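You operate a simulated robot arm through the tools that you are given. There is no shell and no other tool. Be economical: measure what you need, move in short steps, check, and stop when the job is done.

You are at the controls of a simulated two-armed robot. One attempt, no reset.

JOB
On the top of the folding table, fold the beige cloth in half and then in half again.

The check looks at the end state, three seconds after you hand in, the way a careful person would. Anything else that was tipped, shoved, dropped, spilled or broken makes it a failure. Flat cloth is picked up by pressing the open fingertips on it (5 to 10 N) and closing them slowly along it; thin cloth reads only 2 to 8 mm in the jaws.

ROBOT AND FRAMES
Two 7-joint arms with two-finger parallel grippers on one trunk, on a base that drives. Base frame: it is fixed to the floor where the robot stands at the start and does not move with it; the origin is under the middle of the robot, x ahead of it, y to its left, z up. Lengths are in m, angles in degrees, forces in N, time in s.
The left shoulder is at the start at [0.07, 0.163, 1.345], the right one opposite. Places, roughly: top of the folding table [0.6, 0.7, 0.7]. Payload 3.43 kg a hand.
Tool frame (each hand has its own): the origin (TCP) lies between the finger pads and is the grasp point; the fingertips stand 0.034 m ahead of it; z points along the fingers, y is the line along which they close. The gripper opens to 0.128 m. The fingers are 0.024 m wide and 0.012 m thick; the gripper's body (0.048 by 0.13 m) begins 0.096 m behind the TCP.
Orientation is that of the tool frame in the base frame, as a unit quaternion [w, x, y, z]. With the fingers straight down and closing along the base's y, the tool's x points along the base's -x, its y along +y and its z along -z.

CONTROLS
- The arms move only by the tool step_arm. It takes "left_moves", "right_moves" or both (then of equal length, played together; a hand with none holds still); each is one flat list of numbers, 7 for each row, row after row: the shift along the tool's x, y, z in m, then the turn, a rotation vector about the tool's x, y, z in degrees, then the gripper command, from -1 (fully open) to 1 (shut), values between in proportion. In form: [dx, dy, dz, ax, ay, az, grip, dx, dy, dz, ax, ay, az, grip, ...]. A call has 1 to 20 rows; each row shifts and turns the commanded pose from where the row before left it, along the tool's axes as they then stand. A row lasts 0.2 s, in which the tool goes at most 0.05 m and 8.6 degrees; a call with a longer step from one row to the next is refused whole, and so is a gripper value outside its range. Where a pose cannot be reached the arm comes as near as it can. A force on the tool above 40 N (or 10 N above the force at the start of the call, whichever is more), or a blocked arm, ends the call early, and 0.2 s more pass. The fingers move at their own pace (about 0.153 m/s each) and stop on an object; they squeeze with about 34 N. The grip force told is the motor's: it shows also when the fingers shut on nothing. Time passes only in rows, and 0.2 s behind the last, so rows that do not move let the fingers close. The reply holds the time, the measured pose of the TCP, the force on the tool along the base axes, the opening and the grip force, in the units named above and with some noise, with the torque about the TCP (base axes, N m) and any sound that the robot's microphone picked up.
- Cameras (640 x 400 px; columns grow to the right, rows downward): "scene" is now at [0.1211, 0.0054, 1.5436]; the picture's right is [0.09, -1.00, 0.00], its down [-0.81, -0.07, -0.58] and it looks along [0.58, 0.05, -0.82] (base axes); focal length 253 px, centre (320, 200). "left" rides on the left gripper at [0.076, 0.011, -0.16] in its tool frame; the picture's right is [-0.15, 0.99, 0.00], its down [-0.88, -0.13, -0.46] and it looks along [-0.45, -0.07, 0.89] (tool axes); focal length 234 px, centre (320, 200). "right" rides on the right gripper at [0.076, -0.011, -0.16] in its tool frame; the picture's right is [0.15, 0.99, 0.00], its down [-0.88, 0.13, -0.46] and it looks along [-0.45, 0.07, 0.89] (tool axes); focal length 234 px, centre (320, 200). There is no depth. A picture from a camera that has moved, and an enlarged one, comes with that camera's place and axes in the base frame and with its lens.
- snapshot(camera): a new picture of that camera. It takes no simulated time.
- lift_body(by): slides the trunk up (or, below 0, down) by that many m; the arms and the scene camera ride with it, the base frame stays. It gives what a move gives, with no picture.
- roll_base(legs): drives the robot by 1 to 6 legs, each [ahead, left, turn to the left] in m, m and degrees, along the robot's own axes; the way and the turn of a leg run together, so that a leg with both is an arc; at most 1.5 m and 180 degrees a leg. The arms and the cameras ride along, it lands a little off, and it stops where it bumps. It gives what a move gives.
- pan_tilt(pan, tilt): turns the head with the scene camera to pan (to the left, within 86 degrees either way) and tilt (down, from -29 to 69), counted from straight ahead of the robot. It gives what a move gives.
- zoom(camera, box): a new picture of the part [left, top, right, bottom] of that camera's present view, enlarged. It takes no simulated time.
- hand_in(): hands the job in; it is judged then, once.

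Work in short steps. Places have to be worked out from the pictures, the camera data and where the tool is seen: move nearer, look again, correct. Check each grasp and each placing, and mend what went wrong. You have 120 turns and 88 pictures in all, those below and enlarged ones among them. Open the grippers and draw the arms clear of the work before you hand the job in, unless the task says otherwise; then end with one line.

The tools are called after ">>>" as name(argument=value, ...) on one line, values as JSON. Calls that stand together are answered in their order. step_arm: Moves the arms, as the interface text tells. Its arguments: {"type":"object","properties":{"left_moves":{"type":"array"},"right_moves":{"type":"array"}},"required":[]} The other tools are called the same way: lift_body (by) slides the trunk up or down; roll_base (legs) drives the base; pan_tilt (pan, tilt) turns the head that bears the scene camera; snapshot (camera) takes a picture; zoom (camera, box) takes an enlarged picture of a part of a camera's view; hand_in () hands the job in.

At the start:

```text
time: 0.0
left_eef_pos: [0.4622, 0.4534, 0.9227]
left_tool_rot: [0.0, 0.0, 1.0, 0.0]
left_wrist_force: [-0.2, 0.3, 0.2]
left_moment: [-0.03, -0.01, 0.0]
left_opening: 0.1278
left_grip_force: 0.1
right_eef_pos: [0.7302, -0.052, 0.9082]
right_tool_rot: [-0.001, 0.0, 1.0, -0.001]
right_wrist_force: [0.2, 0.2, 0.1]
right_moment: [-0.02, -0.01, 0.0]
right_opening: 0.128
right_grip_force: 0.1
trunk travel left (down, up): [-0.825, 0.115]
robot x, y, heading: [-0.0021, -0.0015, -0.1]
head pan, tilt: [4.9, 54.7]
```

scene: 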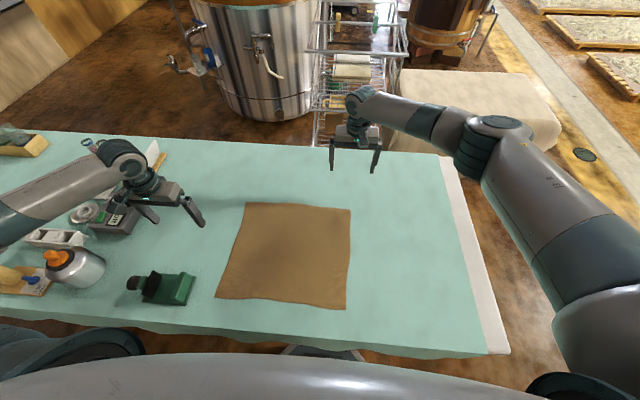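
right: 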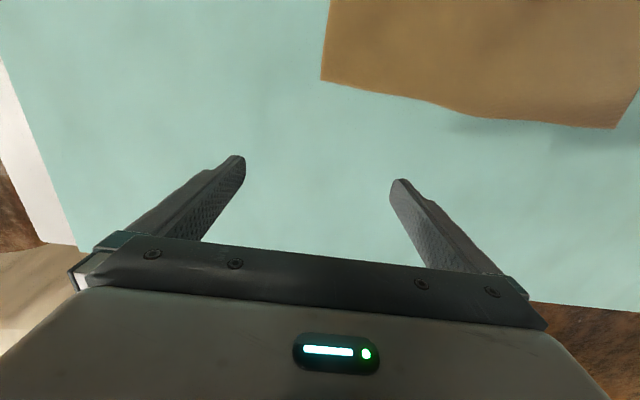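
left: 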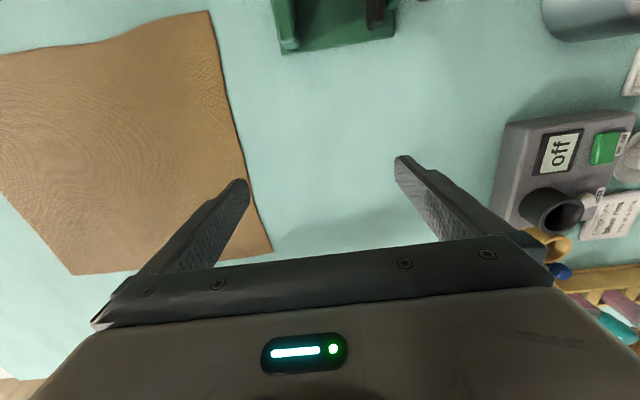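

From both camera sets the table top comes out at z≈0.74, with cloth corners at about FL (0.650, 0.337), FR (0.654, -0.062), NR (0.301, -0.057) and NL (0.297, 0.342). I'll bring both hands above the far corners with the jaws narrowed to about 5 cm.

>>> step_arm(left_moves=[-0.0251, -0.0222, 0.0175, 0, 0, 0, 0.22, -0.0251, -0.0222, 0.0175, 0, 0, 0, 0.22, -0.0251, -0.0222, 0.0175, 0, 0, 0, 0.22, -0.0251, -0.0222, 0.0175, 0, 0, 0, 0.22, -0.0251, -0.0222, 0.0175, 0, 0, 0, 0.22, -0.0251, -0.0222, 0.0175, 0, 0, 0, 0.22, -0.0251, -0.0222, 0.0175, 0, 0, 0, 0.22, 0, 0, 0, 0, 0, 0, 0.22], right_moves=[0.0133, 0.0041, 0.0154, 0, 0, 0, 0.22, 0.0133, 0.0041, 0.0154, 0, 0, 0, 0.22, 0.0133, 0.0041, 0.0154, 0, 0, 0, 0.22, 0.0133, 0.0041, 0.0154, 0, 0, 0, 0.22, 0.0133, 0.0041, 0.0154, 0, 0, 0, 0.22, 0.0133, 0.0041, 0.0154, 0, 0, 0, 0.22, 0.0133, 0.0041, 0.0154, 0, 0, 0, 0.22, 0, 0, 0, 0, 0, 0, 0.22])

>>> snapshot(camera="left")

>>> snapshot(camera="right")

```text
time: 1.8
left_eef_pos: [0.6385, 0.2981, 0.7979]
left_tool_rot: [0.001, -0.001, 1.0, -0.001]
left_wrist_force: [0.5, 0.4, 0.0]
left_moment: [0.0, -0.03, 0.0]
left_opening: 0.05
left_grip_force: 0.0
right_eef_pos: [0.6352, -0.0235, 0.8009]
right_tool_rot: [0.001, 0.0, 1.0, -0.001]
right_wrist_force: [-0.3, 0.3, 0.0]
right_moment: [-0.03, -0.04, -0.02]
right_opening: 0.0499
right_grip_force: 0.0
trunk travel left (down, up): [-0.825, 0.115]
robot x, y, heading: [-0.0, 0.002, -0.0]
head pan, tilt: [4.9, 54.7]
```

```text
84 pictures are left
camera left: at [0.5632, 0.3102, 0.9602], right [0.15, 0.99, 0.0], down [0.88, -0.13, 0.46], along [0.45, -0.07, -0.89], focal length 234 px, centre (320, 200)
```

left: 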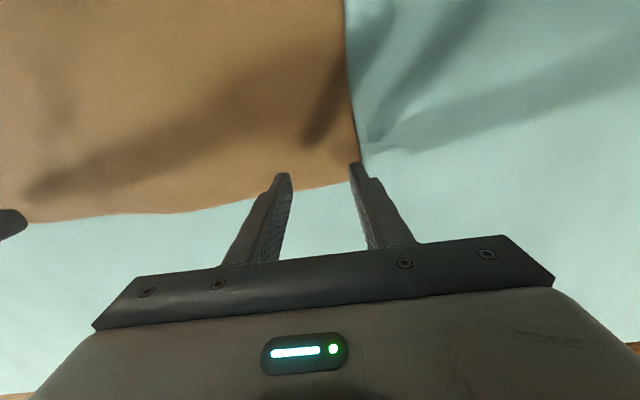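

```text
83 pictures are left
camera right: at [0.5606, -0.0339, 0.9593], right [-0.15, 0.99, 0.0], down [0.88, 0.13, 0.46], along [0.45, 0.07, -0.89], focal length 234 px, centre (320, 200)
```

right: 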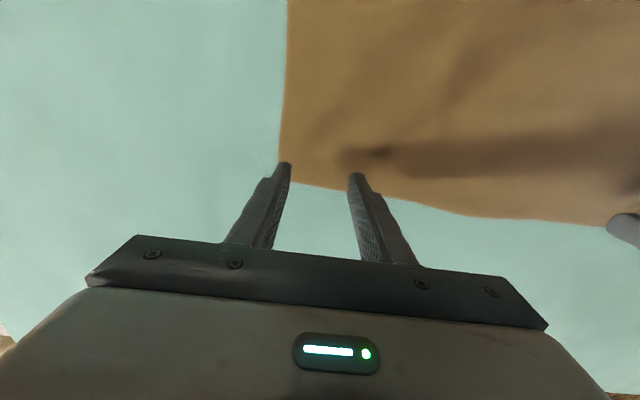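

Corner positions confirmed near x≈0.658 (FL y≈0.336, FR y≈-0.057). I'll shift forward by about 7 mm and go down to just above the cloth.

>>> step_arm(left_moves=[-0.0065, 0, 0.008, 0, 0, 0, 0.22, 0, 0, 0.008, 0, 0, 0, 0.22, 0, 0, 0.004, 0, 0, 0, 0.22, 0, 0, 0.003, 0, 0, 0, 0.22], right_moves=[-0.0085, 0.005, 0.011, 0, 0, 0, 0.22, 0, 0, 0.008, 0, 0, 0, 0.22, 0, 0, 0.004, 0, 0, 0, 0.22, 0, 0, 0.003, 0, 0, 0, 0.22])

```text
time: 2.8
left_eef_pos: [0.6453, 0.2967, 0.7775]
left_tool_rot: [0.0, 0.0, 1.0, 0.0]
left_wrist_force: [-0.4, 0.0, 0.2]
left_moment: [0.03, -0.03, 0.01]
left_opening: 0.0498
left_grip_force: 0.0
right_eef_pos: [0.6457, -0.0181, 0.7753]
right_tool_rot: [0.001, 0.0, 1.0, -0.001]
right_wrist_force: [0.5, -1.1, 2.2]
right_moment: [-0.07, -0.01, -0.01]
right_opening: 0.0499
right_grip_force: 0.0
trunk travel left (down, up): [-0.825, 0.115]
robot x, y, heading: [0.0007, -0.0002, 0.2]
head pan, tilt: [4.9, 54.7]
```

The right hand is just touching (2.2 N) and the left is about 2 mm above. I'll go down in small increments.

>>> step_arm(left_moves=[0, 0, 0.0015, 0, 0, 0, 0.22, 0, 0, 0.0015, 0, 0, 0, 0.22], right_moves=[0, 0, 0.001, 0, 0, 0, 0.22, 0, 0, 0.0005, 0, 0, 0, 0.22])

```text
time: 3.4
left_eef_pos: [0.6443, 0.2975, 0.7756]
left_tool_rot: [0.002, 0.0, 1.0, 0.0]
left_wrist_force: [0.5, -1.2, 5.2]
left_moment: [0.01, -0.02, -0.04]
left_opening: 0.0496
left_grip_force: 0.0
right_eef_pos: [0.6456, -0.019, 0.775]
right_tool_rot: [0.002, 0.0, 1.0, 0.001]
right_wrist_force: [-2.2, -2.3, 16.5]
right_moment: [-0.27, 0.08, -0.01]
right_opening: 0.05
right_grip_force: 0.2
trunk travel left (down, up): [-0.825, 0.115]
robot x, y, heading: [-0.0023, -0.001, -0.1]
head pan, tilt: [4.9, 54.7]
```

Stiffness is about 10 N/mm, so I'll ease the right up slightly and add a touch to the left. Then I'll close both slowly.

>>> step_arm(left_moves=[0, 0, 0.0003, 0, 0, 0, 0.22, 0, 0, 0, 0, 0, 0, 0.29, 0, 0, 0, 0, 0, 0, 0.36, 0, 0, 0, 0, 0, 0, 0.43, 0, 0, 0, 0, 0, 0, 0.5, 0, 0, 0, 0, 0, 0, 0.57, 0, 0, 0, 0, 0, 0, 0.64, 0, 0, 0, 0, 0, 0, 0.71, 0, 0, 0, 0, 0, 0, 0.78, 0, 0, 0, 0, 0, 0, 0.85, 0, 0, 0, 0, 0, 0, 0.92, 0, 0, 0, 0, 0, 0, 1, 0, 0, 0, 0, 0, 0, 1], right_moves=[0, 0, -0.0008, 0, 0, 0, 0.22, 0, 0, 0, 0, 0, 0, 0.29, 0, 0, 0, 0, 0, 0, 0.36, 0, 0, 0, 0, 0, 0, 0.43, 0, 0, 0, 0, 0, 0, 0.5, 0, 0, 0, 0, 0, 0, 0.57, 0, 0, 0, 0, 0, 0, 0.64, 0, 0, 0, 0, 0, 0, 0.71, 0, 0, 0, 0, 0, 0, 0.78, 0, 0, 0, 0, 0, 0, 0.85, 0, 0, 0, 0, 0, 0, 0.92, 0, 0, 0, 0, 0, 0, 1, 0, 0, 0, 0, 0, 0, 1])

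>>> snapshot(camera="left")

>>> snapshot(camera="right")

```text
time: 6.2
left_eef_pos: [0.6444, 0.2967, 0.7756]
left_tool_rot: [0.002, 0.001, 1.0, -0.001]
left_wrist_force: [-0.1, -16.4, 22.4]
left_moment: [-0.49, 0.03, 0.02]
left_opening: 0.0024
left_grip_force: 34.3
right_eef_pos: [0.6439, -0.0184, 0.7753]
right_tool_rot: [0.001, 0.0, 1.0, 0.001]
right_wrist_force: [0.4, 13.5, 3.1]
right_moment: [0.44, 0.01, 0.0]
right_opening: 0.0022
right_grip_force: 34.0
trunk travel left (down, up): [-0.825, 0.115]
robot x, y, heading: [0.0006, -0.0013, 0.0]
head pan, tilt: [4.9, 54.7]
```

```text
82 pictures are left
camera left: at [0.5681, 0.3076, 0.936], right [0.15, 0.99, 0.0], down [0.88, -0.13, 0.46], along [0.45, -0.07, -0.89], focal length 234 px, centre (320, 200)
```

left: 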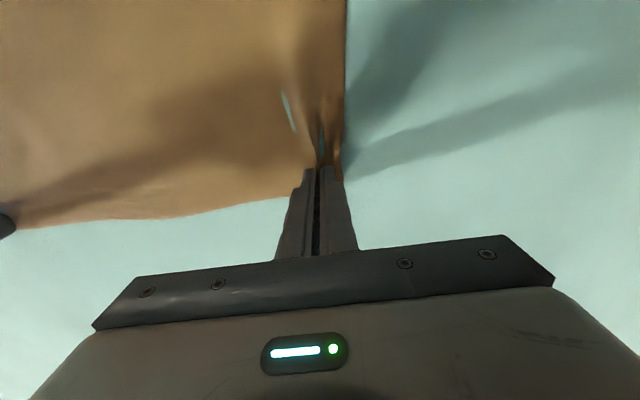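

```text
81 pictures are left
camera right: at [0.568, -0.0299, 0.9341], right [-0.15, 0.99, 0.0], down [0.88, 0.13, 0.46], along [0.45, 0.07, -0.89], focal length 234 px, centre (320, 200)
```

right: 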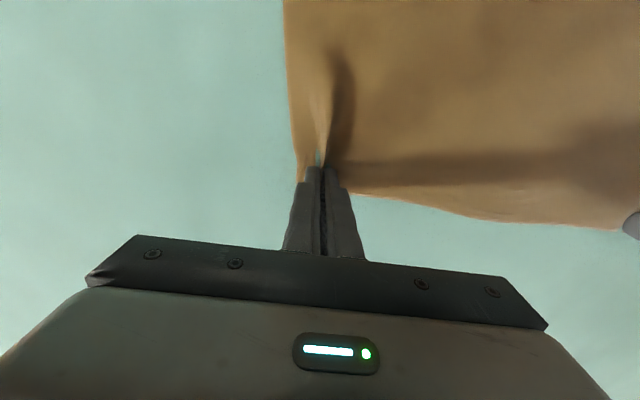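

Both jaws hold a pleat (2.2–2.4 mm). I'll lift 6 cm, moving back a little, and check.

>>> step_arm(left_moves=[0, 0, -0.01, 0, 0, 0, 1, 0.005, 0, -0.015, 0, 0, 0, 1, 0.005, 0, -0.02, 0, 0, 0, 1, 0.005, 0, -0.02, 0, 0, 0, 1], right_moves=[0, 0, -0.01, 0, 0, 0, 1, 0.005, 0, -0.015, 0, 0, 0, 1, 0.005, 0, -0.02, 0, 0, 0, 1, 0.005, 0, -0.02, 0, 0, 0, 1])

>>> snapshot(camera="scene")

```text
time: 7.2
left_eef_pos: [0.6291, 0.2984, 0.8378]
left_tool_rot: [0.0, 0.001, 1.0, -0.001]
left_wrist_force: [0.7, -17.7, -0.2]
left_moment: [-0.62, -0.02, 0.0]
left_opening: 0.0026
left_grip_force: 34.0
right_eef_pos: [0.6296, -0.0183, 0.8402]
right_tool_rot: [0.001, 0.0, 1.0, 0.0]
right_wrist_force: [-0.4, 18.7, 0.1]
right_moment: [0.61, -0.01, 0.0]
right_opening: 0.0023
right_grip_force: 33.8
trunk travel left (down, up): [-0.825, 0.115]
robot x, y, heading: [0.0028, -0.0047, 0.1]
head pan, tilt: [4.9, 54.7]
```

```text
80 pictures are left
camera scene: at [0.1204, 0.0055, 1.5436], right [0.09, -1.0, 0.0], down [-0.81, -0.07, -0.58], along [0.58, 0.05, -0.82], focal length 253 px, centre (320, 200)
```

scene: 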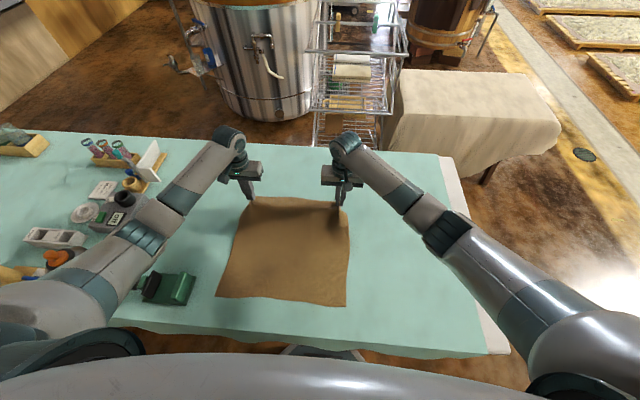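

Both corners are up and the edge is taut. I'll swing the flap along an arc about the fold line (x≈0.478), pitching the fingers gradually toward the robot and easing the sideways tension slightly.

>>> step_arm(left_moves=[0.0172, -0.003, -0.0244, 0, 3, 0, 1, 0.0185, 0, -0.0235, 0, 3, 0, 1, 0.029, 0, -0.0153, 0, 3, 0, 1, 0.0299, 0, -0.0138, 0, 3, 0, 1, 0.0323, 0, 0.0035, 0, 4, 0, 1, 0.0319, 0, 0.0057, 0, 4, 0, 1, 0.0252, 0, 0.0208, 0, 4, 0, 1, 0.0236, 0, 0.0225, 0, 4, 0, 1], right_moves=[0.0172, 0.003, -0.0244, 0, 3, 0, 1, 0.0185, 0, -0.0235, 0, 3, 0, 1, 0.029, 0, -0.0153, 0, 3, 0, 1, 0.0299, 0, -0.0138, 0, 3, 0, 1, 0.0323, 0, 0.0035, 0, 4, 0, 1, 0.0319, 0, 0.0057, 0, 4, 0, 1, 0.0252, 0, 0.0208, 0, 4, 0, 1, 0.0236, 0, 0.0225, 0, 4, 0, 1])

>>> snapshot(camera="scene")

```text
time: 9.0
left_eef_pos: [0.4148, 0.2947, 0.908]
left_tool_rot: [-0.241, 0.001, 0.971, 0.001]
left_wrist_force: [0.6, -6.9, -0.6]
left_moment: [-0.2, -0.02, 0.14]
left_opening: 0.0024
left_grip_force: 33.4
right_eef_pos: [0.4152, -0.0161, 0.9097]
right_tool_rot: [-0.241, 0.002, 0.97, 0.001]
right_wrist_force: [-0.3, 7.3, -0.3]
right_moment: [0.23, -0.03, -0.14]
right_opening: 0.0023
right_grip_force: 33.8
trunk travel left (down, up): [-0.825, 0.115]
robot x, y, heading: [-0.0028, -0.0047, 0.0]
head pan, tilt: [4.9, 54.7]
```

```text
79 pictures are left
camera scene: at [0.12, 0.0055, 1.5438], right [0.09, -1.0, 0.0], down [-0.81, -0.07, -0.58], along [0.58, 0.05, -0.82], focal length 253 px, centre (320, 200)
```

scene: 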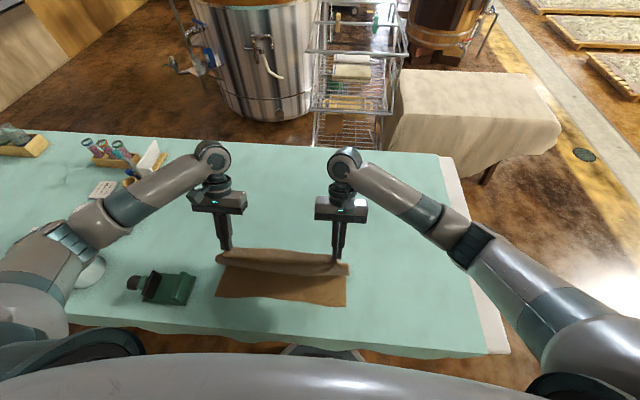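

The flap is following well. I'll continue down the arc to lay the edge over the near edge, with more pitch.

>>> step_arm(left_moves=[0.01, 0, 0.0323, 0, 4, 0, 1, 0.0078, 0, 0.0329, 0, 4, 0, 1, -0.0065, 0, 0.028, 0, 5, 0, 1, -0.0089, 0, 0.0274, 0, 5, 0, 1, -0.0073, 0, 0.0097, 0, 2, 0, 1, -0.0076, 0, 0.0094, 0, 2, 0, 1, -0.0079, 0, 0.0092, 0, 2, 0, 1], right_moves=[0.01, 0, 0.0323, 0, 4, 0, 1, 0.0078, 0, 0.0329, 0, 4, 0, 1, -0.0065, 0, 0.028, 0, 5, 0, 1, -0.0089, 0, 0.0274, 0, 5, 0, 1, -0.0073, 0, 0.0097, 0, 2, 0, 1, -0.0076, 0, 0.0094, 0, 2, 0, 1, -0.0079, 0, 0.0092, 0, 2, 0, 1])

>>> snapshot(camera="scene")

>>> snapshot(camera="left")

```text
time: 10.6
left_eef_pos: [0.3398, 0.295, 0.7743]
left_tool_rot: [-0.438, 0.0, 0.899, 0.001]
left_wrist_force: [4.3, -5.7, 17.6]
left_moment: [-0.16, 0.15, 0.23]
left_opening: 0.0023
left_grip_force: 33.8
right_eef_pos: [0.3392, -0.0162, 0.7744]
right_tool_rot: [-0.439, 0.0, 0.899, 0.001]
right_wrist_force: [0.1, 8.3, 1.8]
right_moment: [0.2, -0.02, -0.27]
right_opening: 0.0023
right_grip_force: 34.3
trunk travel left (down, up): [-0.825, 0.115]
robot x, y, heading: [-0.0028, 0.0004, -0.1]
head pan, tilt: [4.9, 54.7]
```

```text
78 pictures are left
camera scene: at [0.1202, 0.0042, 1.5443], right [0.09, -1.0, 0.0], down [-0.81, -0.07, -0.58], along [0.58, 0.05, -0.82], focal length 253 px, centre (320, 200)
```

scene: 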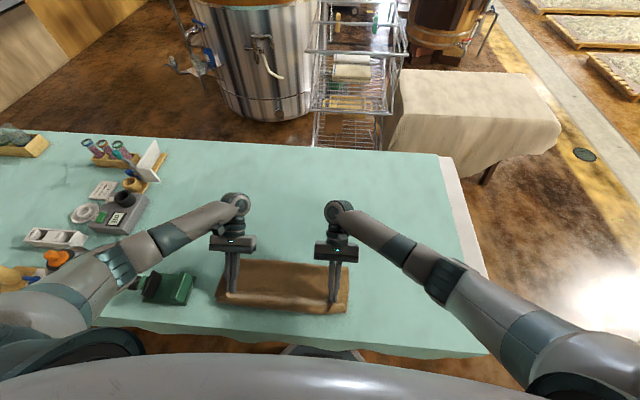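

```text
77 pictures are left
camera left: at [0.4194, 0.307, 0.9333], right [0.09, 0.99, -0.11], down [0.9, -0.13, -0.41], along [-0.42, -0.07, -0.9], focal length 234 px, centre (320, 200)
```

left: 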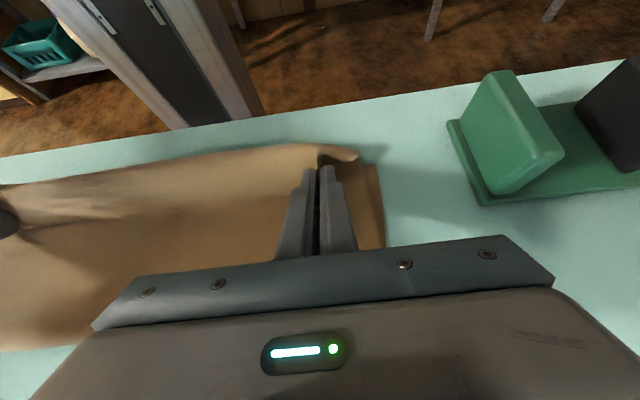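

The edge appears near the cloth's near edge. I'll zoom before releasing.

>>> zoom(camera="scene", box=[190, 230, 380, 350])

>>> snapshot(camera="right")

```text
3.33 times, centred on (285, 290) of scene
camera zoom: at [0.1202, 0.0042, 1.5443], right [0.09, -1.0, 0.0], down [-0.81, -0.07, -0.58], along [0.58, 0.05, -0.82], focal length 843 px, centre (437, -100)
```

zoom: 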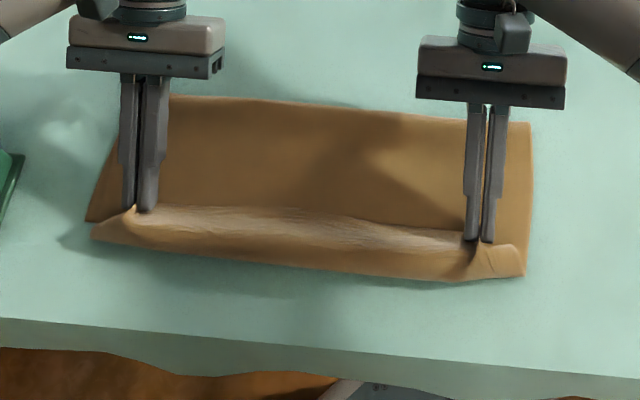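

```text
75 pictures are left
camera right: at [0.4186, -0.0268, 0.9305], right [-0.09, 0.99, 0.12], down [0.9, 0.13, -0.41], along [-0.42, 0.07, -0.9], focal length 234 px, centre (320, 200)
```

right: 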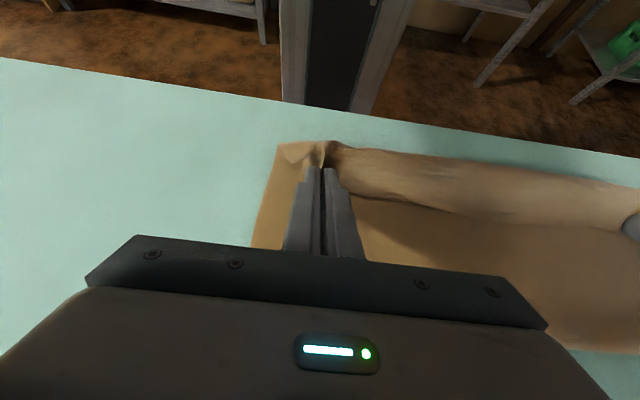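

Triangulating puts the flap edge about 1.3 cm past the near edge. I'll shift both hands back +x by that much, then open slowly.

>>> step_arm(left_moves=[-0.0064, 0, -0.0114, 0, 0, 0, 1, 0, 0, 0, 0, 0, 0, 0.95, 0, 0, 0, 0, 0, 0, 0.88, 0, 0, 0, 0, 0, 0, 0.8, 0, 0, 0, 0, 0, 0, 0.7, 0, 0, 0, 0, 0, 0, 0.6], right_moves=[-0.0072, 0, -0.0108, 0, 0, 0, 1, 0, 0, 0, 0, 0, 0, 0.95, 0, 0, 0, 0, 0, 0, 0.88, 0, 0, 0, 0, 0, 0, 0.8, 0, 0, 0, 0, 0, 0, 0.7, 0, 0, 0, 0, 0, 0, 0.6])

>>> zoom(camera="scene", box=[190, 230, 380, 350])

```text
time: 12.0
left_eef_pos: [0.3524, 0.295, 0.7735]
left_tool_rot: [-0.438, 0.0, 0.899, 0.0]
left_wrist_force: [-0.1, -0.5, -0.8]
left_moment: [0.05, 0.02, -0.02]
left_opening: 0.0253
left_grip_force: 0.0
right_eef_pos: [0.3526, -0.0144, 0.7735]
right_tool_rot: [-0.438, 0.0, 0.899, 0.0]
right_wrist_force: [-0.6, -0.5, 0.5]
right_moment: [0.01, 0.01, 0.0]
right_opening: 0.0258
right_grip_force: 0.1
trunk travel left (down, up): [-0.825, 0.115]
robot x, y, heading: [-0.0016, -0.0014, 0.0]
head pan, tilt: [4.9, 54.7]
```

```text
3.33 times, centred on (285, 290) of scene
camera zoom: at [0.1213, 0.0054, 1.5436], right [0.09, -1.0, 0.0], down [-0.81, -0.07, -0.58], along [0.58, 0.05, -0.82], focal length 843 px, centre (437, -100)
```

zoom: 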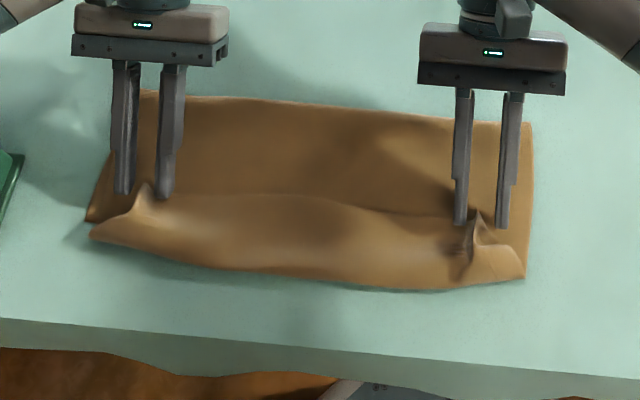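

The pleats are freed. I'll lift both hands straight up and look.

>>> step_arm(left_moves=[0.0079, 0, -0.0062, 0, 0, 0, 0.5, 0.0236, 0, -0.0185, 0, 0, 0, 0.5, 0.0236, 0, -0.0185, 0, 0, 0, 0.5, 0.0236, 0, -0.0185, 0, 0, 0, 0.5], right_moves=[0.0079, 0, -0.0062, 0, 0, 0, 0.5, 0.0236, 0, -0.0185, 0, 0, 0, 0.5, 0.0236, 0, -0.0185, 0, 0, 0, 0.5, 0.0236, 0, -0.0185, 0, 0, 0, 0.5])

>>> zoom(camera="scene", box=[190, 230, 380, 350])

>>> snapshot(camera="left")

>>> snapshot(camera="right")

```text
time: 13.0
left_eef_pos: [0.3526, 0.2957, 0.8745]
left_tool_rot: [-0.438, 0.0, 0.899, 0.001]
left_wrist_force: [0.0, 0.1, -0.1]
left_moment: [-0.06, 0.0, 0.01]
left_opening: 0.0319
left_grip_force: 0.1
right_eef_pos: [0.3514, -0.0144, 0.8732]
right_tool_rot: [-0.438, 0.001, 0.899, 0.001]
right_wrist_force: [0.2, -0.1, -0.4]
right_moment: [-0.04, 0.01, 0.0]
right_opening: 0.0318
right_grip_force: 0.0
trunk travel left (down, up): [-0.825, 0.115]
robot x, y, heading: [0.0063, 0.0016, -0.0]
head pan, tilt: [4.9, 54.7]
```

```text
3.33 times, centred on (285, 290) of scene
camera zoom: at [0.1207, 0.0052, 1.5435], right [0.09, -1.0, 0.0], down [-0.81, -0.07, -0.58], along [0.58, 0.05, -0.82], focal length 843 px, centre (437, -100)
```

zoom: 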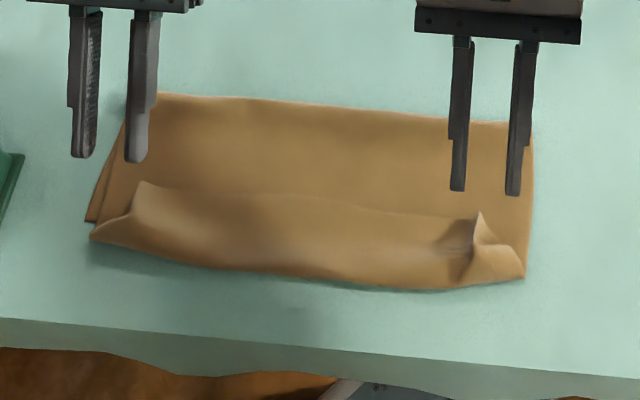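

```text
72 pictures are left
camera left: at [0.4318, 0.3066, 1.0339], right [0.09, 0.99, -0.11], down [0.9, -0.13, -0.41], along [-0.42, -0.07, -0.9], focal length 234 px, centre (320, 200)
```

left: 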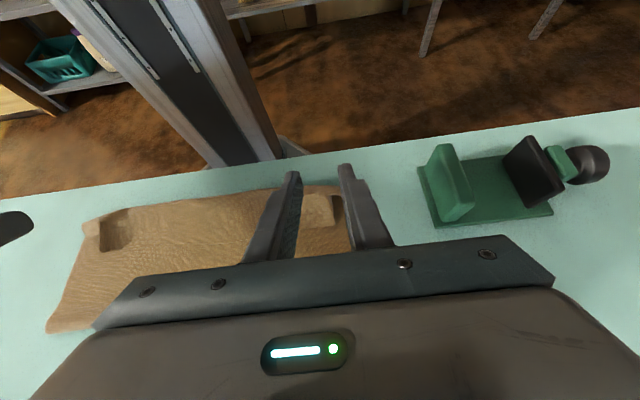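

```text
71 pictures are left
camera right: at [0.4319, -0.0258, 1.031], right [-0.09, 0.99, 0.12], down [0.9, 0.13, -0.41], along [-0.42, 0.07, -0.9], focal length 234 px, centre (320, 200)
```

right: 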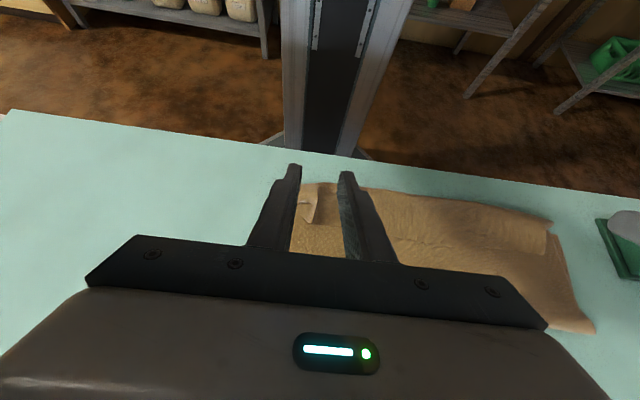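

The flap's front lip looks curled back up and the fold line seems closer than expected. I'll clear the hands away and straighten them for a better look.

>>> step_arm(left_moves=[0, 0.02, -0.02, 0, -7.4, 0, 0.22, 0, 0.02, -0.02, 0, -7.4, 0, 0.22, 0, 0.02, -0.02, 0, -7.4, 0, 0.22, 0, 0.02, -0.02, 0, -7.4, 0, 0.22, 0, 0.02, -0.02, 0, -7.4, 0, 0.22, 0, 0.02, -0.02, 0, -7.4, 0, 0.22, 0, 0.02, -0.02, 0, -7.5, 0, 0.22], right_moves=[0, -0.02, -0.02, 0, -7.4, 0, 0.22, 0, -0.02, -0.02, 0, -7.4, 0, 0.22, 0, -0.02, -0.02, 0, -7.4, 0, 0.22, 0, -0.02, -0.02, 0, -7.4, 0, 0.22, 0, -0.02, -0.02, 0, -7.4, 0, 0.22, 0, -0.02, -0.02, 0, -7.4, 0, 0.22, 0, -0.02, -0.02, 0, -7.5, 0, 0.22])

>>> zoom(camera="scene", box=[200, 240, 360, 340])

>>> snapshot(camera="left")

>>> snapshot(camera="right")

```text
time: 14.6
left_eef_pos: [0.4184, 0.436, 0.9921]
left_tool_rot: [0.001, 0.001, 1.0, 0.0]
left_wrist_force: [0.0, 0.3, -0.2]
left_moment: [0.04, -0.04, -0.02]
left_opening: 0.05
left_grip_force: 0.1
right_eef_pos: [0.4167, -0.1574, 0.9909]
right_tool_rot: [0.0, 0.001, 1.0, -0.001]
right_wrist_force: [-0.2, -0.1, -0.1]
right_moment: [0.01, -0.03, 0.01]
right_opening: 0.0498
right_grip_force: 0.0
trunk travel left (down, up): [-0.825, 0.115]
robot x, y, heading: [-0.0012, 0.0019, -0.1]
head pan, tilt: [4.9, 54.7]
```

```text
4.00 times, centred on (280, 290) of scene
camera zoom: at [0.1176, 0.0046, 1.5438], right [0.09, -1.0, 0.0], down [-0.81, -0.07, -0.58], along [0.58, 0.05, -0.81], focal length 1012 px, centre (480, -160)
```

zoom: 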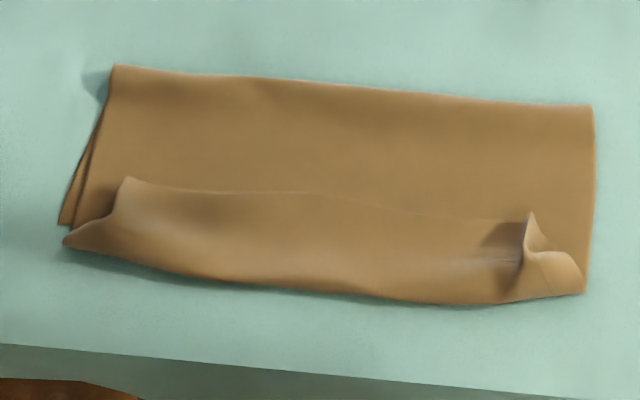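

```text
69 pictures are left
camera left: at [0.3417, 0.4473, 1.1521], right [0.15, 0.99, 0.0], down [0.88, -0.13, 0.46], along [0.45, -0.07, -0.89], focal length 234 px, centre (320, 200)
```

left: 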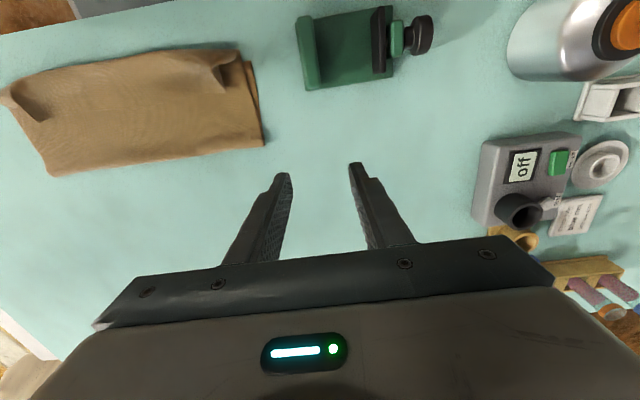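

```text
68 pictures are left
camera right: at [0.3421, -0.1676, 1.1501], right [-0.15, 0.99, 0.0], down [0.88, 0.13, 0.46], along [0.45, 0.07, -0.89], focal length 234 px, centre (320, 200)
```

right: 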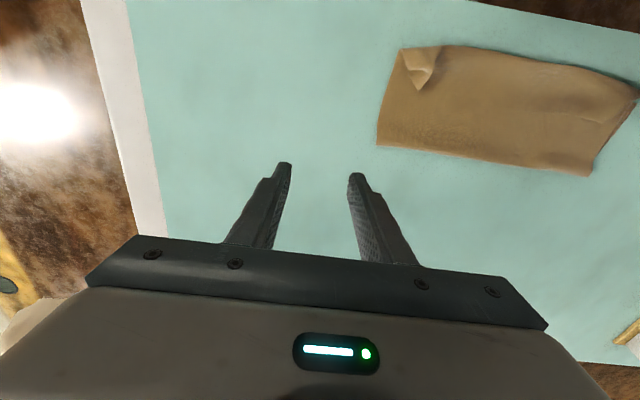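

The fold line sits at x≈0.425 instead of 0.478, because slack went into a lip curled up at the front. I'll look at the lip closely to regrasp it.

>>> zoom(camera="left", box=[0, 20, 320, 220])

>>> zoom(camera="right", box=[360, 20, 640, 195])

```text
2.00 times, centred on (160, 120) of left
camera zoom: at [0.3417, 0.4473, 1.1521], right [0.15, 0.99, 0.0], down [0.88, -0.13, 0.46], along [0.45, -0.07, -0.89], focal length 468 px, centre (640, 360)
```

zoom: 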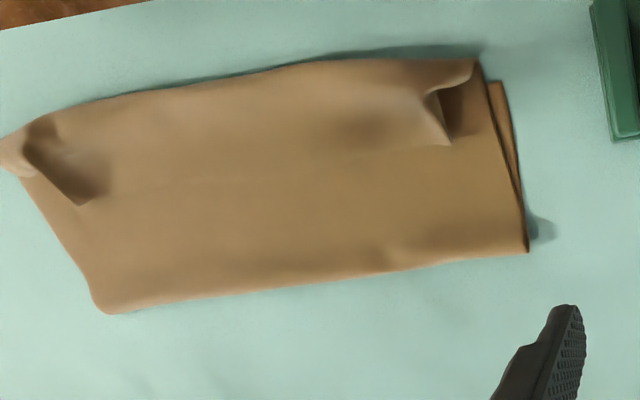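

```text
2.29 times, centred on (500, 108) of right
camera zoom: at [0.3421, -0.1676, 1.1501], right [-0.15, 0.99, 0.0], down [0.88, 0.13, 0.46], along [0.45, 0.07, -0.89], focal length 535 px, centre (-91, 411)
```

zoom: 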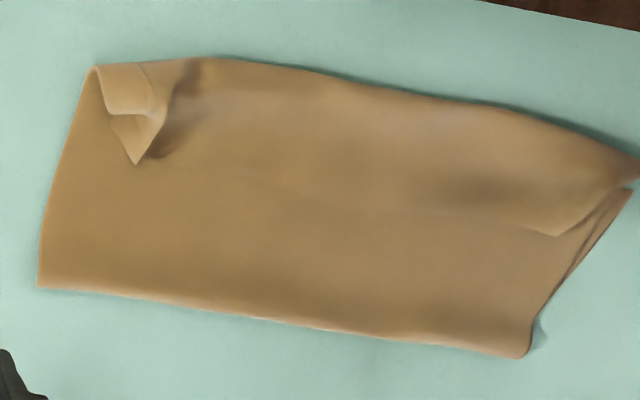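

The front ~5 cm of the flap is rolled back on top, with its edge at x≈0.335 and raised peaks near y≈0.2985 and y≈-0.0145. I plan to pinch this lip edge-on, with the jaws closing along x, so I'll move the hands over and yaw both by 90°.

>>> step_arm(left_moves=[-0.0055, -0.034, 0, 0, 0, 0, 0.22, -0.0055, -0.034, 0, 0, 0, 0, 0.22, -0.0055, -0.034, 0, 0, 0, 0, 0.22, -0.0055, -0.034, 0, 0, 0, 0, 0.22, 0, 0, 0, 0, 0, 8.2, 0.22, 0, 0, 0, 0, 0, 8.2, 0.22, 0, 0, 0, 0, 0, 8.2, 0.22, 0, 0, 0, 0, 0, 8.2, 0.22, 0, 0, 0, 0, 0, 8.2, 0.22, 0, 0, 0, 0, 0, 8.2, 0.22, 0, 0, 0, 0, 0, 8.2, 0.22, 0, 0, 0, 0, 0, 8.2, 0.22, 0, 0, 0, 0, 0, 8.2, 0.22, 0, 0, 0, 0, 0, 8.2, 0.22, 0, 0, 0, 0, 0, 8, 0.22], right_moves=[-0.0055, 0.0358, 0, 0, 0, 0, 0.22, -0.0055, 0.0358, 0, 0, 0, 0, 0.22, -0.0055, 0.0358, 0, 0, 0, 0, 0.22, -0.0055, 0.0358, 0, 0, 0, 0, 0.22, 0, 0, 0, 0, 0, -8.2, 0.22, 0, 0, 0, 0, 0, -8.2, 0.22, 0, 0, 0, 0, 0, -8.2, 0.22, 0, 0, 0, 0, 0, -8.2, 0.22, 0, 0, 0, 0, 0, -8.2, 0.22, 0, 0, 0, 0, 0, -8.2, 0.22, 0, 0, 0, 0, 0, -8.2, 0.22, 0, 0, 0, 0, 0, -8.2, 0.22, 0, 0, 0, 0, 0, -8.2, 0.22, 0, 0, 0, 0, 0, -8.2, 0.22, 0, 0, 0, 0, 0, -8, 0.22])

>>> snapshot(camera="scene")

```text
time: 17.8
left_eef_pos: [0.4417, 0.2996, 0.9908]
left_tool_rot: [-0.001, 0.708, 0.706, 0.0]
left_wrist_force: [0.6, 0.5, -0.6]
left_moment: [0.0, 0.04, 0.0]
left_opening: 0.0499
left_grip_force: 0.1
right_eef_pos: [0.4416, -0.012, 0.9922]
right_tool_rot: [0.001, 0.707, -0.707, -0.001]
right_wrist_force: [0.8, -0.3, 0.2]
right_moment: [-0.02, -0.01, 0.01]
right_opening: 0.0498
right_grip_force: 0.0
trunk travel left (down, up): [-0.825, 0.115]
robot x, y, heading: [0.0007, 0.001, -0.2]
head pan, tilt: [4.9, 54.7]
```

```text
65 pictures are left
camera scene: at [0.1211, 0.0054, 1.5436], right [0.09, -1.0, 0.0], down [-0.81, -0.07, -0.58], along [0.58, 0.05, -0.82], focal length 253 px, centre (320, 200)
```

scene: 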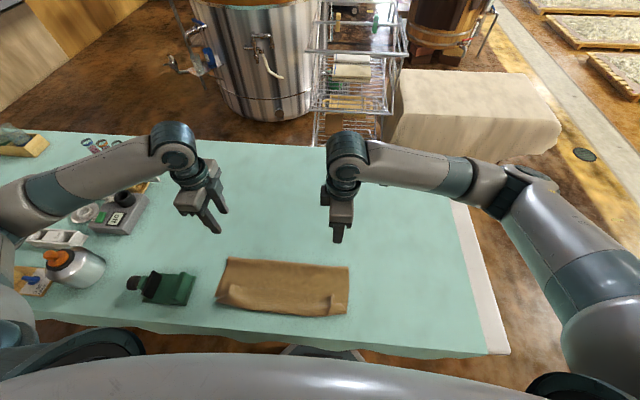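

Yaw is fine. I'll move toward the lip, tilt the fingers 25° toward the robot, and look with the wrist cameras.

>>> step_arm(left_moves=[0, -0.0217, 0.0365, 0, 0, 0, 0.375, 0, -0.0217, 0.0365, 0, 0, 0, 0.375, 0, -0.0217, 0.0365, 0, 0, 0, 0.375, 0, -0.0217, 0.0365, 0, 0, 0, 0.375, 0, 0, 0, 8.33, 0, 0, 0.375, 0, 0, 0, 8.33, 0, 0, 0.375, 0, 0, 0, 8.33, 0, 0, 0.375], right_moves=[0, 0.0217, 0.0365, 0, 0, 0, 0.375, 0, 0.0217, 0.0365, 0, 0, 0, 0.375, 0, 0.0217, 0.0365, 0, 0, 0, 0.375, 0, 0.0217, 0.0365, 0, 0, 0, 0.375, 0, 0, 0, -8.33, 0, 0, 0.375, 0, 0, 0, -8.33, 0, 0, 0.375, 0, 0, 0, -8.33, 0, 0, 0.375])

>>> snapshot(camera="left")

>>> snapshot(camera="right")

>>> zoom(camera="scene", box=[200, 230, 360, 330])

```text
time: 19.4
left_eef_pos: [0.3546, 0.2987, 0.8449]
left_tool_rot: [-0.155, 0.69, 0.69, -0.154]
left_wrist_force: [0.1, -0.9, -0.2]
left_moment: [-0.03, 0.0, 0.0]
left_opening: 0.04
left_grip_force: 0.1
right_eef_pos: [0.3554, -0.012, 0.8459]
right_tool_rot: [0.155, 0.69, -0.69, -0.154]
right_wrist_force: [0.6, 0.0, 0.1]
right_moment: [0.0, -0.01, 0.0]
right_opening: 0.0399
right_grip_force: 0.0
trunk travel left (down, up): [-0.825, 0.115]
robot x, y, heading: [0.0006, -0.0001, -0.1]
head pan, tilt: [4.9, 54.7]
```

```text
64 pictures are left
camera left: at [0.4337, 0.3756, 0.9857], right [0.89, -0.15, -0.42], down [0.08, -0.88, 0.47], along [-0.44, -0.45, -0.78], focal length 234 px, centre (320, 200)
```

left: 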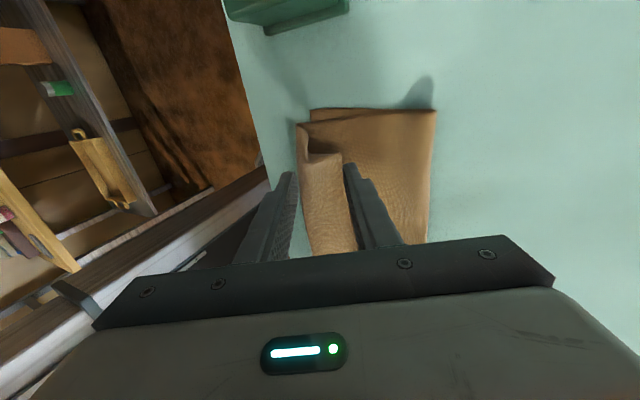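

```text
63 pictures are left
camera right: at [0.4339, -0.0883, 0.9839], right [-0.89, -0.15, 0.42], down [0.08, 0.88, 0.47], along [-0.44, 0.45, -0.78], focal length 234 px, centre (320, 200)
```

right: 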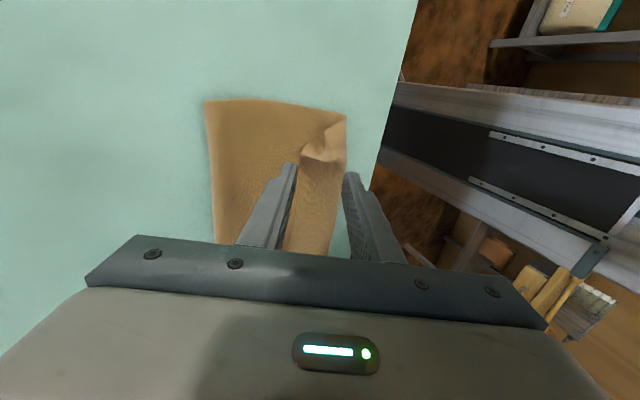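

```text
4.00 times, centred on (280, 280) of scene
camera zoom: at [0.1222, 0.0053, 1.5435], right [0.09, -1.0, 0.0], down [-0.81, -0.07, -0.58], along [0.57, 0.05, -0.82], focal length 1012 px, centre (480, -120)
```

zoom: 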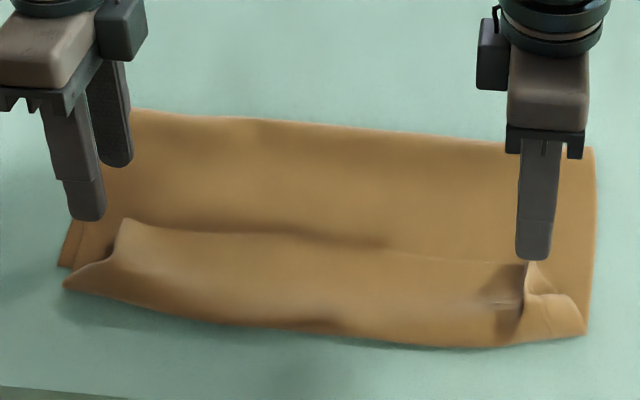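

The fingers straddle the lip line well. I'll zoom in on both lip ends to judge height and place.

>>> zoom(camera="left", box=[270, 95, 446, 205])

>>> zoom(camera="right", box=[200, 90, 392, 210])

```text
3.64 times, centred on (358, 150) of left
camera zoom: at [0.4337, 0.3756, 0.9857], right [0.89, -0.15, -0.42], down [0.08, -0.88, 0.47], along [-0.44, -0.45, -0.78], focal length 852 px, centre (182, 382)
```

zoom: 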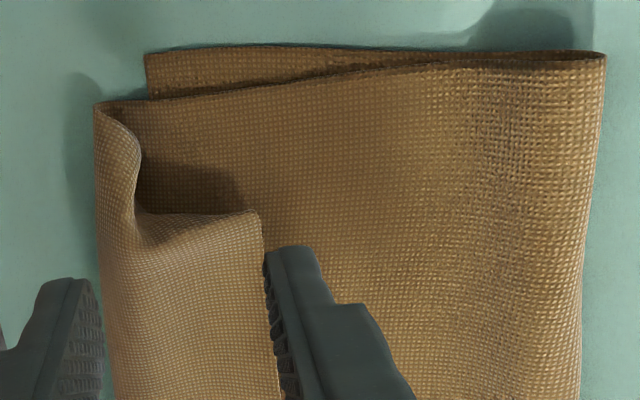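

```text
3.33 times, centred on (296, 150) of right
camera zoom: at [0.4339, -0.0883, 0.9839], right [-0.89, -0.15, 0.42], down [0.08, 0.88, 0.47], along [-0.44, 0.45, -0.78], focal length 781 px, centre (400, 367)
```

zoom: 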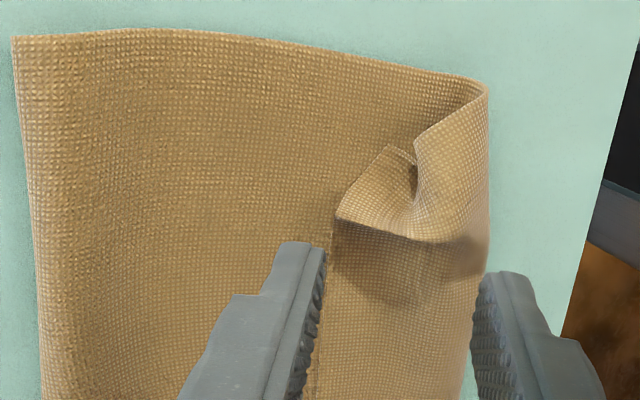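

Lip corners: left at about (0.342, 0.307), right peak at about (0.342, -0.017), and the edge is raised. I'll lower the rear fingers to just behind the lip edge.

>>> step_arm(left_moves=[-0.004, 0.00845, 0.0181, 0, 0, 0, 0.375, 0, 0.00845, 0.0181, 0, 0, 0, 0.375, 0, 0.0034, 0.0073, 0, 0, 0, 0.375], right_moves=[0.008, -0.00845, 0.0181, 0, 0, 0, 0.375, 0, -0.00845, 0.0181, 0, 0, 0, 0.375, 0, -0.0034, 0.0073, 0, 0, 0, 0.375])

>>> zoom(camera="left", box=[230, 95, 470, 245])

>>> zoom(camera="right", box=[170, 90, 410, 240])

```text
time: 20.2
left_eef_pos: [0.3539, 0.2952, 0.7981]
left_tool_rot: [-0.153, 0.69, 0.691, -0.154]
left_wrist_force: [-0.1, 0.8, 0.1]
left_moment: [0.02, 0.03, -0.01]
left_opening: 0.04
left_grip_force: 0.2
right_eef_pos: [0.3547, -0.0211, 0.7976]
right_tool_rot: [-0.153, -0.69, 0.691, 0.154]
right_wrist_force: [0.3, 0.6, -0.5]
right_moment: [-0.02, 0.01, 0.0]
right_opening: 0.0399
right_grip_force: 0.0
trunk travel left (down, up): [-0.825, 0.115]
robot x, y, heading: [-0.0018, 0.0025, -0.1]
head pan, tilt: [4.9, 54.7]
```

```text
2.67 times, centred on (350, 170) of left
camera zoom: at [0.4328, 0.3718, 0.9384], right [0.9, -0.15, -0.42], down [0.07, -0.88, 0.47], along [-0.44, -0.45, -0.78], focal length 624 px, centre (240, 280)
```

zoom: 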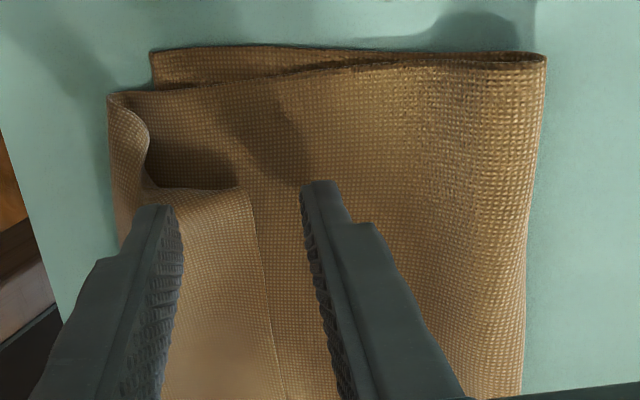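

```text
2.67 times, centred on (290, 165) of right
camera zoom: at [0.4329, -0.0959, 0.9363], right [-0.9, -0.15, 0.42], down [0.08, 0.88, 0.47], along [-0.44, 0.45, -0.78], focal length 624 px, centre (400, 293)
```

zoom: 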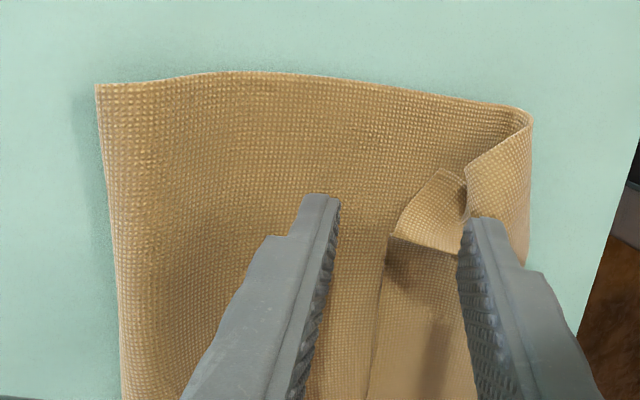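

Both pairs straddle the lip. I'll lower 4 mm more and slide the rear finger under the edge.

>>> step_arm(left_moves=[0, 0.0017, 0.0036, 0, 0, 0, 0.375, 0, -0.0068, 0.0032, 0, 0, 0, 0.375, 0, -0.0068, 0.0032, 0, 0, 0, 0.375, 0, -0.0068, 0.0032, 0, 0, 0, 0.375], right_moves=[0, -0.0017, 0.0036, 0, 0, 0, 0.375, 0, 0.0068, 0.0032, 0, 0, 0, 0.375, 0, 0.0068, 0.0032, 0, 0, 0, 0.375, 0, 0.0068, 0.0032, 0, 0, 0, 0.375])

>>> zoom(camera="left", box=[230, 95, 470, 245])

>>> zoom(camera="right", box=[170, 90, 410, 240])

```text
time: 21.2
left_eef_pos: [0.3316, 0.2952, 0.7939]
left_tool_rot: [-0.153, 0.69, 0.69, -0.154]
left_wrist_force: [0.2, 0.3, -0.1]
left_moment: [0.04, 0.01, -0.01]
left_opening: 0.0399
left_grip_force: 0.0
right_eef_pos: [0.3322, -0.0199, 0.7933]
right_tool_rot: [-0.154, -0.689, 0.691, 0.153]
right_wrist_force: [0.9, -0.9, -0.2]
right_moment: [-0.03, -0.01, -0.01]
right_opening: 0.04
right_grip_force: 0.2
trunk travel left (down, up): [-0.825, 0.115]
robot x, y, heading: [-0.0011, 0.002, 0.0]
head pan, tilt: [4.9, 54.7]
```

```text
2.67 times, centred on (350, 170) of left
camera zoom: at [0.4099, 0.3718, 0.9344], right [0.9, -0.15, -0.42], down [0.08, -0.88, 0.47], along [-0.44, -0.45, -0.78], focal length 624 px, centre (240, 280)
```

zoom: 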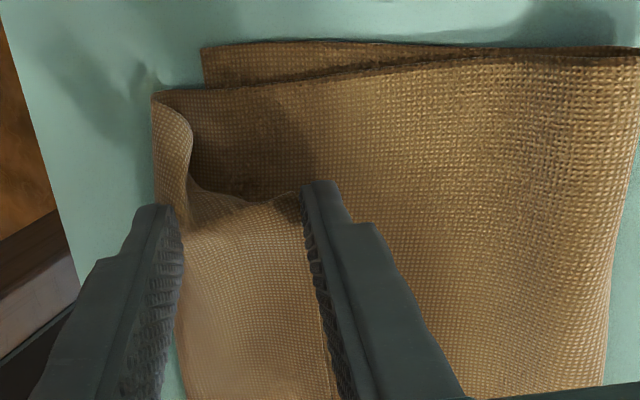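

```text
2.67 times, centred on (290, 165) of right
camera zoom: at [0.4101, -0.096, 0.9323], right [-0.9, -0.15, 0.42], down [0.08, 0.88, 0.47], along [-0.44, 0.45, -0.78], focal length 624 px, centre (400, 293)
```

zoom: 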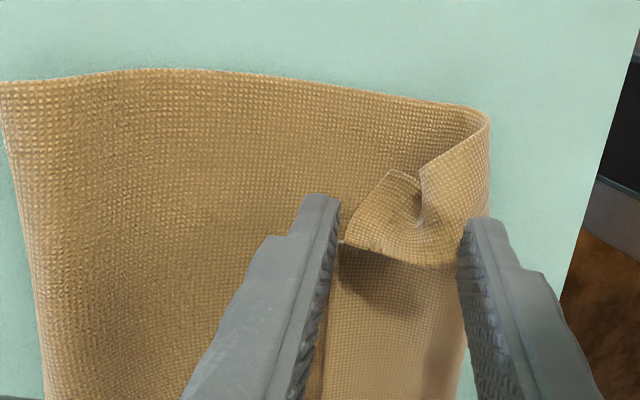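

No contact force yet, so the fingertips are still slightly high. I'll back off 1 cm and lower to light contact.

>>> step_arm(left_moves=[0, 0.0118, -0.0055, 0, 0, 0, 0.375, 0, 0.0013, 0.0027, 0, 0, 0, 0.375, 0, 0.0006, 0.0014, 0, 0, 0, 0.375], right_moves=[0, -0.0118, -0.0055, 0, 0, 0, 0.375, 0, -0.0013, 0.0027, 0, 0, 0, 0.375, 0, -0.0006, 0.0014, 0, 0, 0, 0.375])

```text
time: 22.0
left_eef_pos: [0.3451, 0.2944, 0.7891]
left_tool_rot: [-0.153, 0.69, 0.691, -0.154]
left_wrist_force: [0.8, -0.9, -0.6]
left_moment: [0.03, 0.0, -0.02]
left_opening: 0.0398
left_grip_force: 0.0
right_eef_pos: [0.3444, -0.0216, 0.7896]
right_tool_rot: [0.153, 0.691, -0.69, -0.154]
right_wrist_force: [0.9, -0.2, 0.7]
right_moment: [0.0, -0.01, 0.0]
right_opening: 0.0401
right_grip_force: 0.1
trunk travel left (down, up): [-0.825, 0.115]
robot x, y, heading: [-0.0033, -0.0038, -0.0]
head pan, tilt: [4.9, 54.7]
```

Still no contact. I'll go 2 mm lower in 1 mm steps.

>>> step_arm(left_moves=[0, 0.0004, 0.0009, 0, 0, 0, 0.375, 0, 0.0004, 0.0009, 0, 0, 0, 0.375], right_moves=[0, -0.0004, 0.0009, 0, 0, 0, 0.375, 0, -0.0004, 0.0009, 0, 0, 0, 0.375])

>>> zoom(camera="left", box=[230, 95, 470, 245])

>>> zoom(camera="right", box=[170, 90, 410, 240])

```text
time: 22.6
left_eef_pos: [0.3447, 0.295, 0.7862]
left_tool_rot: [-0.154, 0.69, 0.69, -0.154]
left_wrist_force: [1.1, 0.1, -0.3]
left_moment: [0.0, 0.01, 0.0]
left_opening: 0.0402
left_grip_force: 0.1
right_eef_pos: [0.3446, -0.0208, 0.7864]
right_tool_rot: [0.154, 0.691, -0.69, -0.153]
right_wrist_force: [0.3, 0.1, 0.0]
right_moment: [-0.04, -0.01, -0.02]
right_opening: 0.04
right_grip_force: 0.1
trunk travel left (down, up): [-0.825, 0.115]
robot x, y, heading: [-0.0032, -0.0017, -0.1]
head pan, tilt: [4.9, 54.7]
```

```text
2.67 times, centred on (350, 170) of left
camera zoom: at [0.4234, 0.3717, 0.9278], right [0.9, -0.15, -0.42], down [0.08, -0.88, 0.47], along [-0.44, -0.45, -0.78], focal length 624 px, centre (240, 280)
```

zoom: 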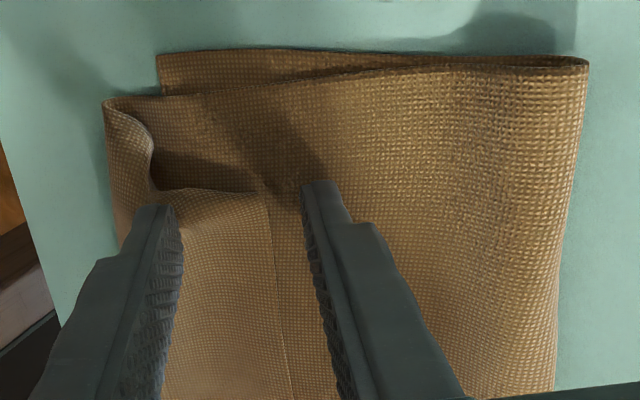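

```text
2.67 times, centred on (290, 165) of right
camera zoom: at [0.4235, -0.0963, 0.9256], right [-0.9, -0.15, 0.42], down [0.08, 0.88, 0.47], along [-0.44, 0.45, -0.78], focal length 624 px, centre (400, 293)
```

zoom: 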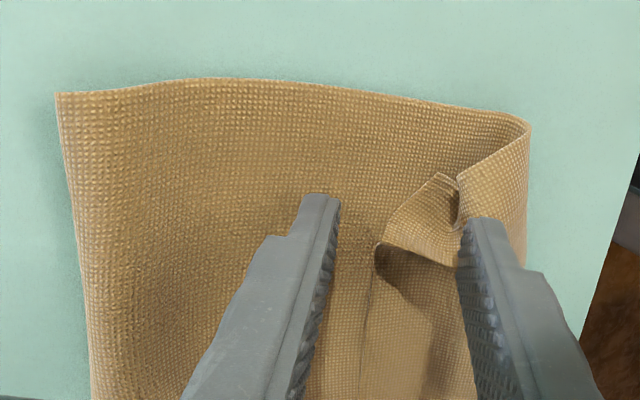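

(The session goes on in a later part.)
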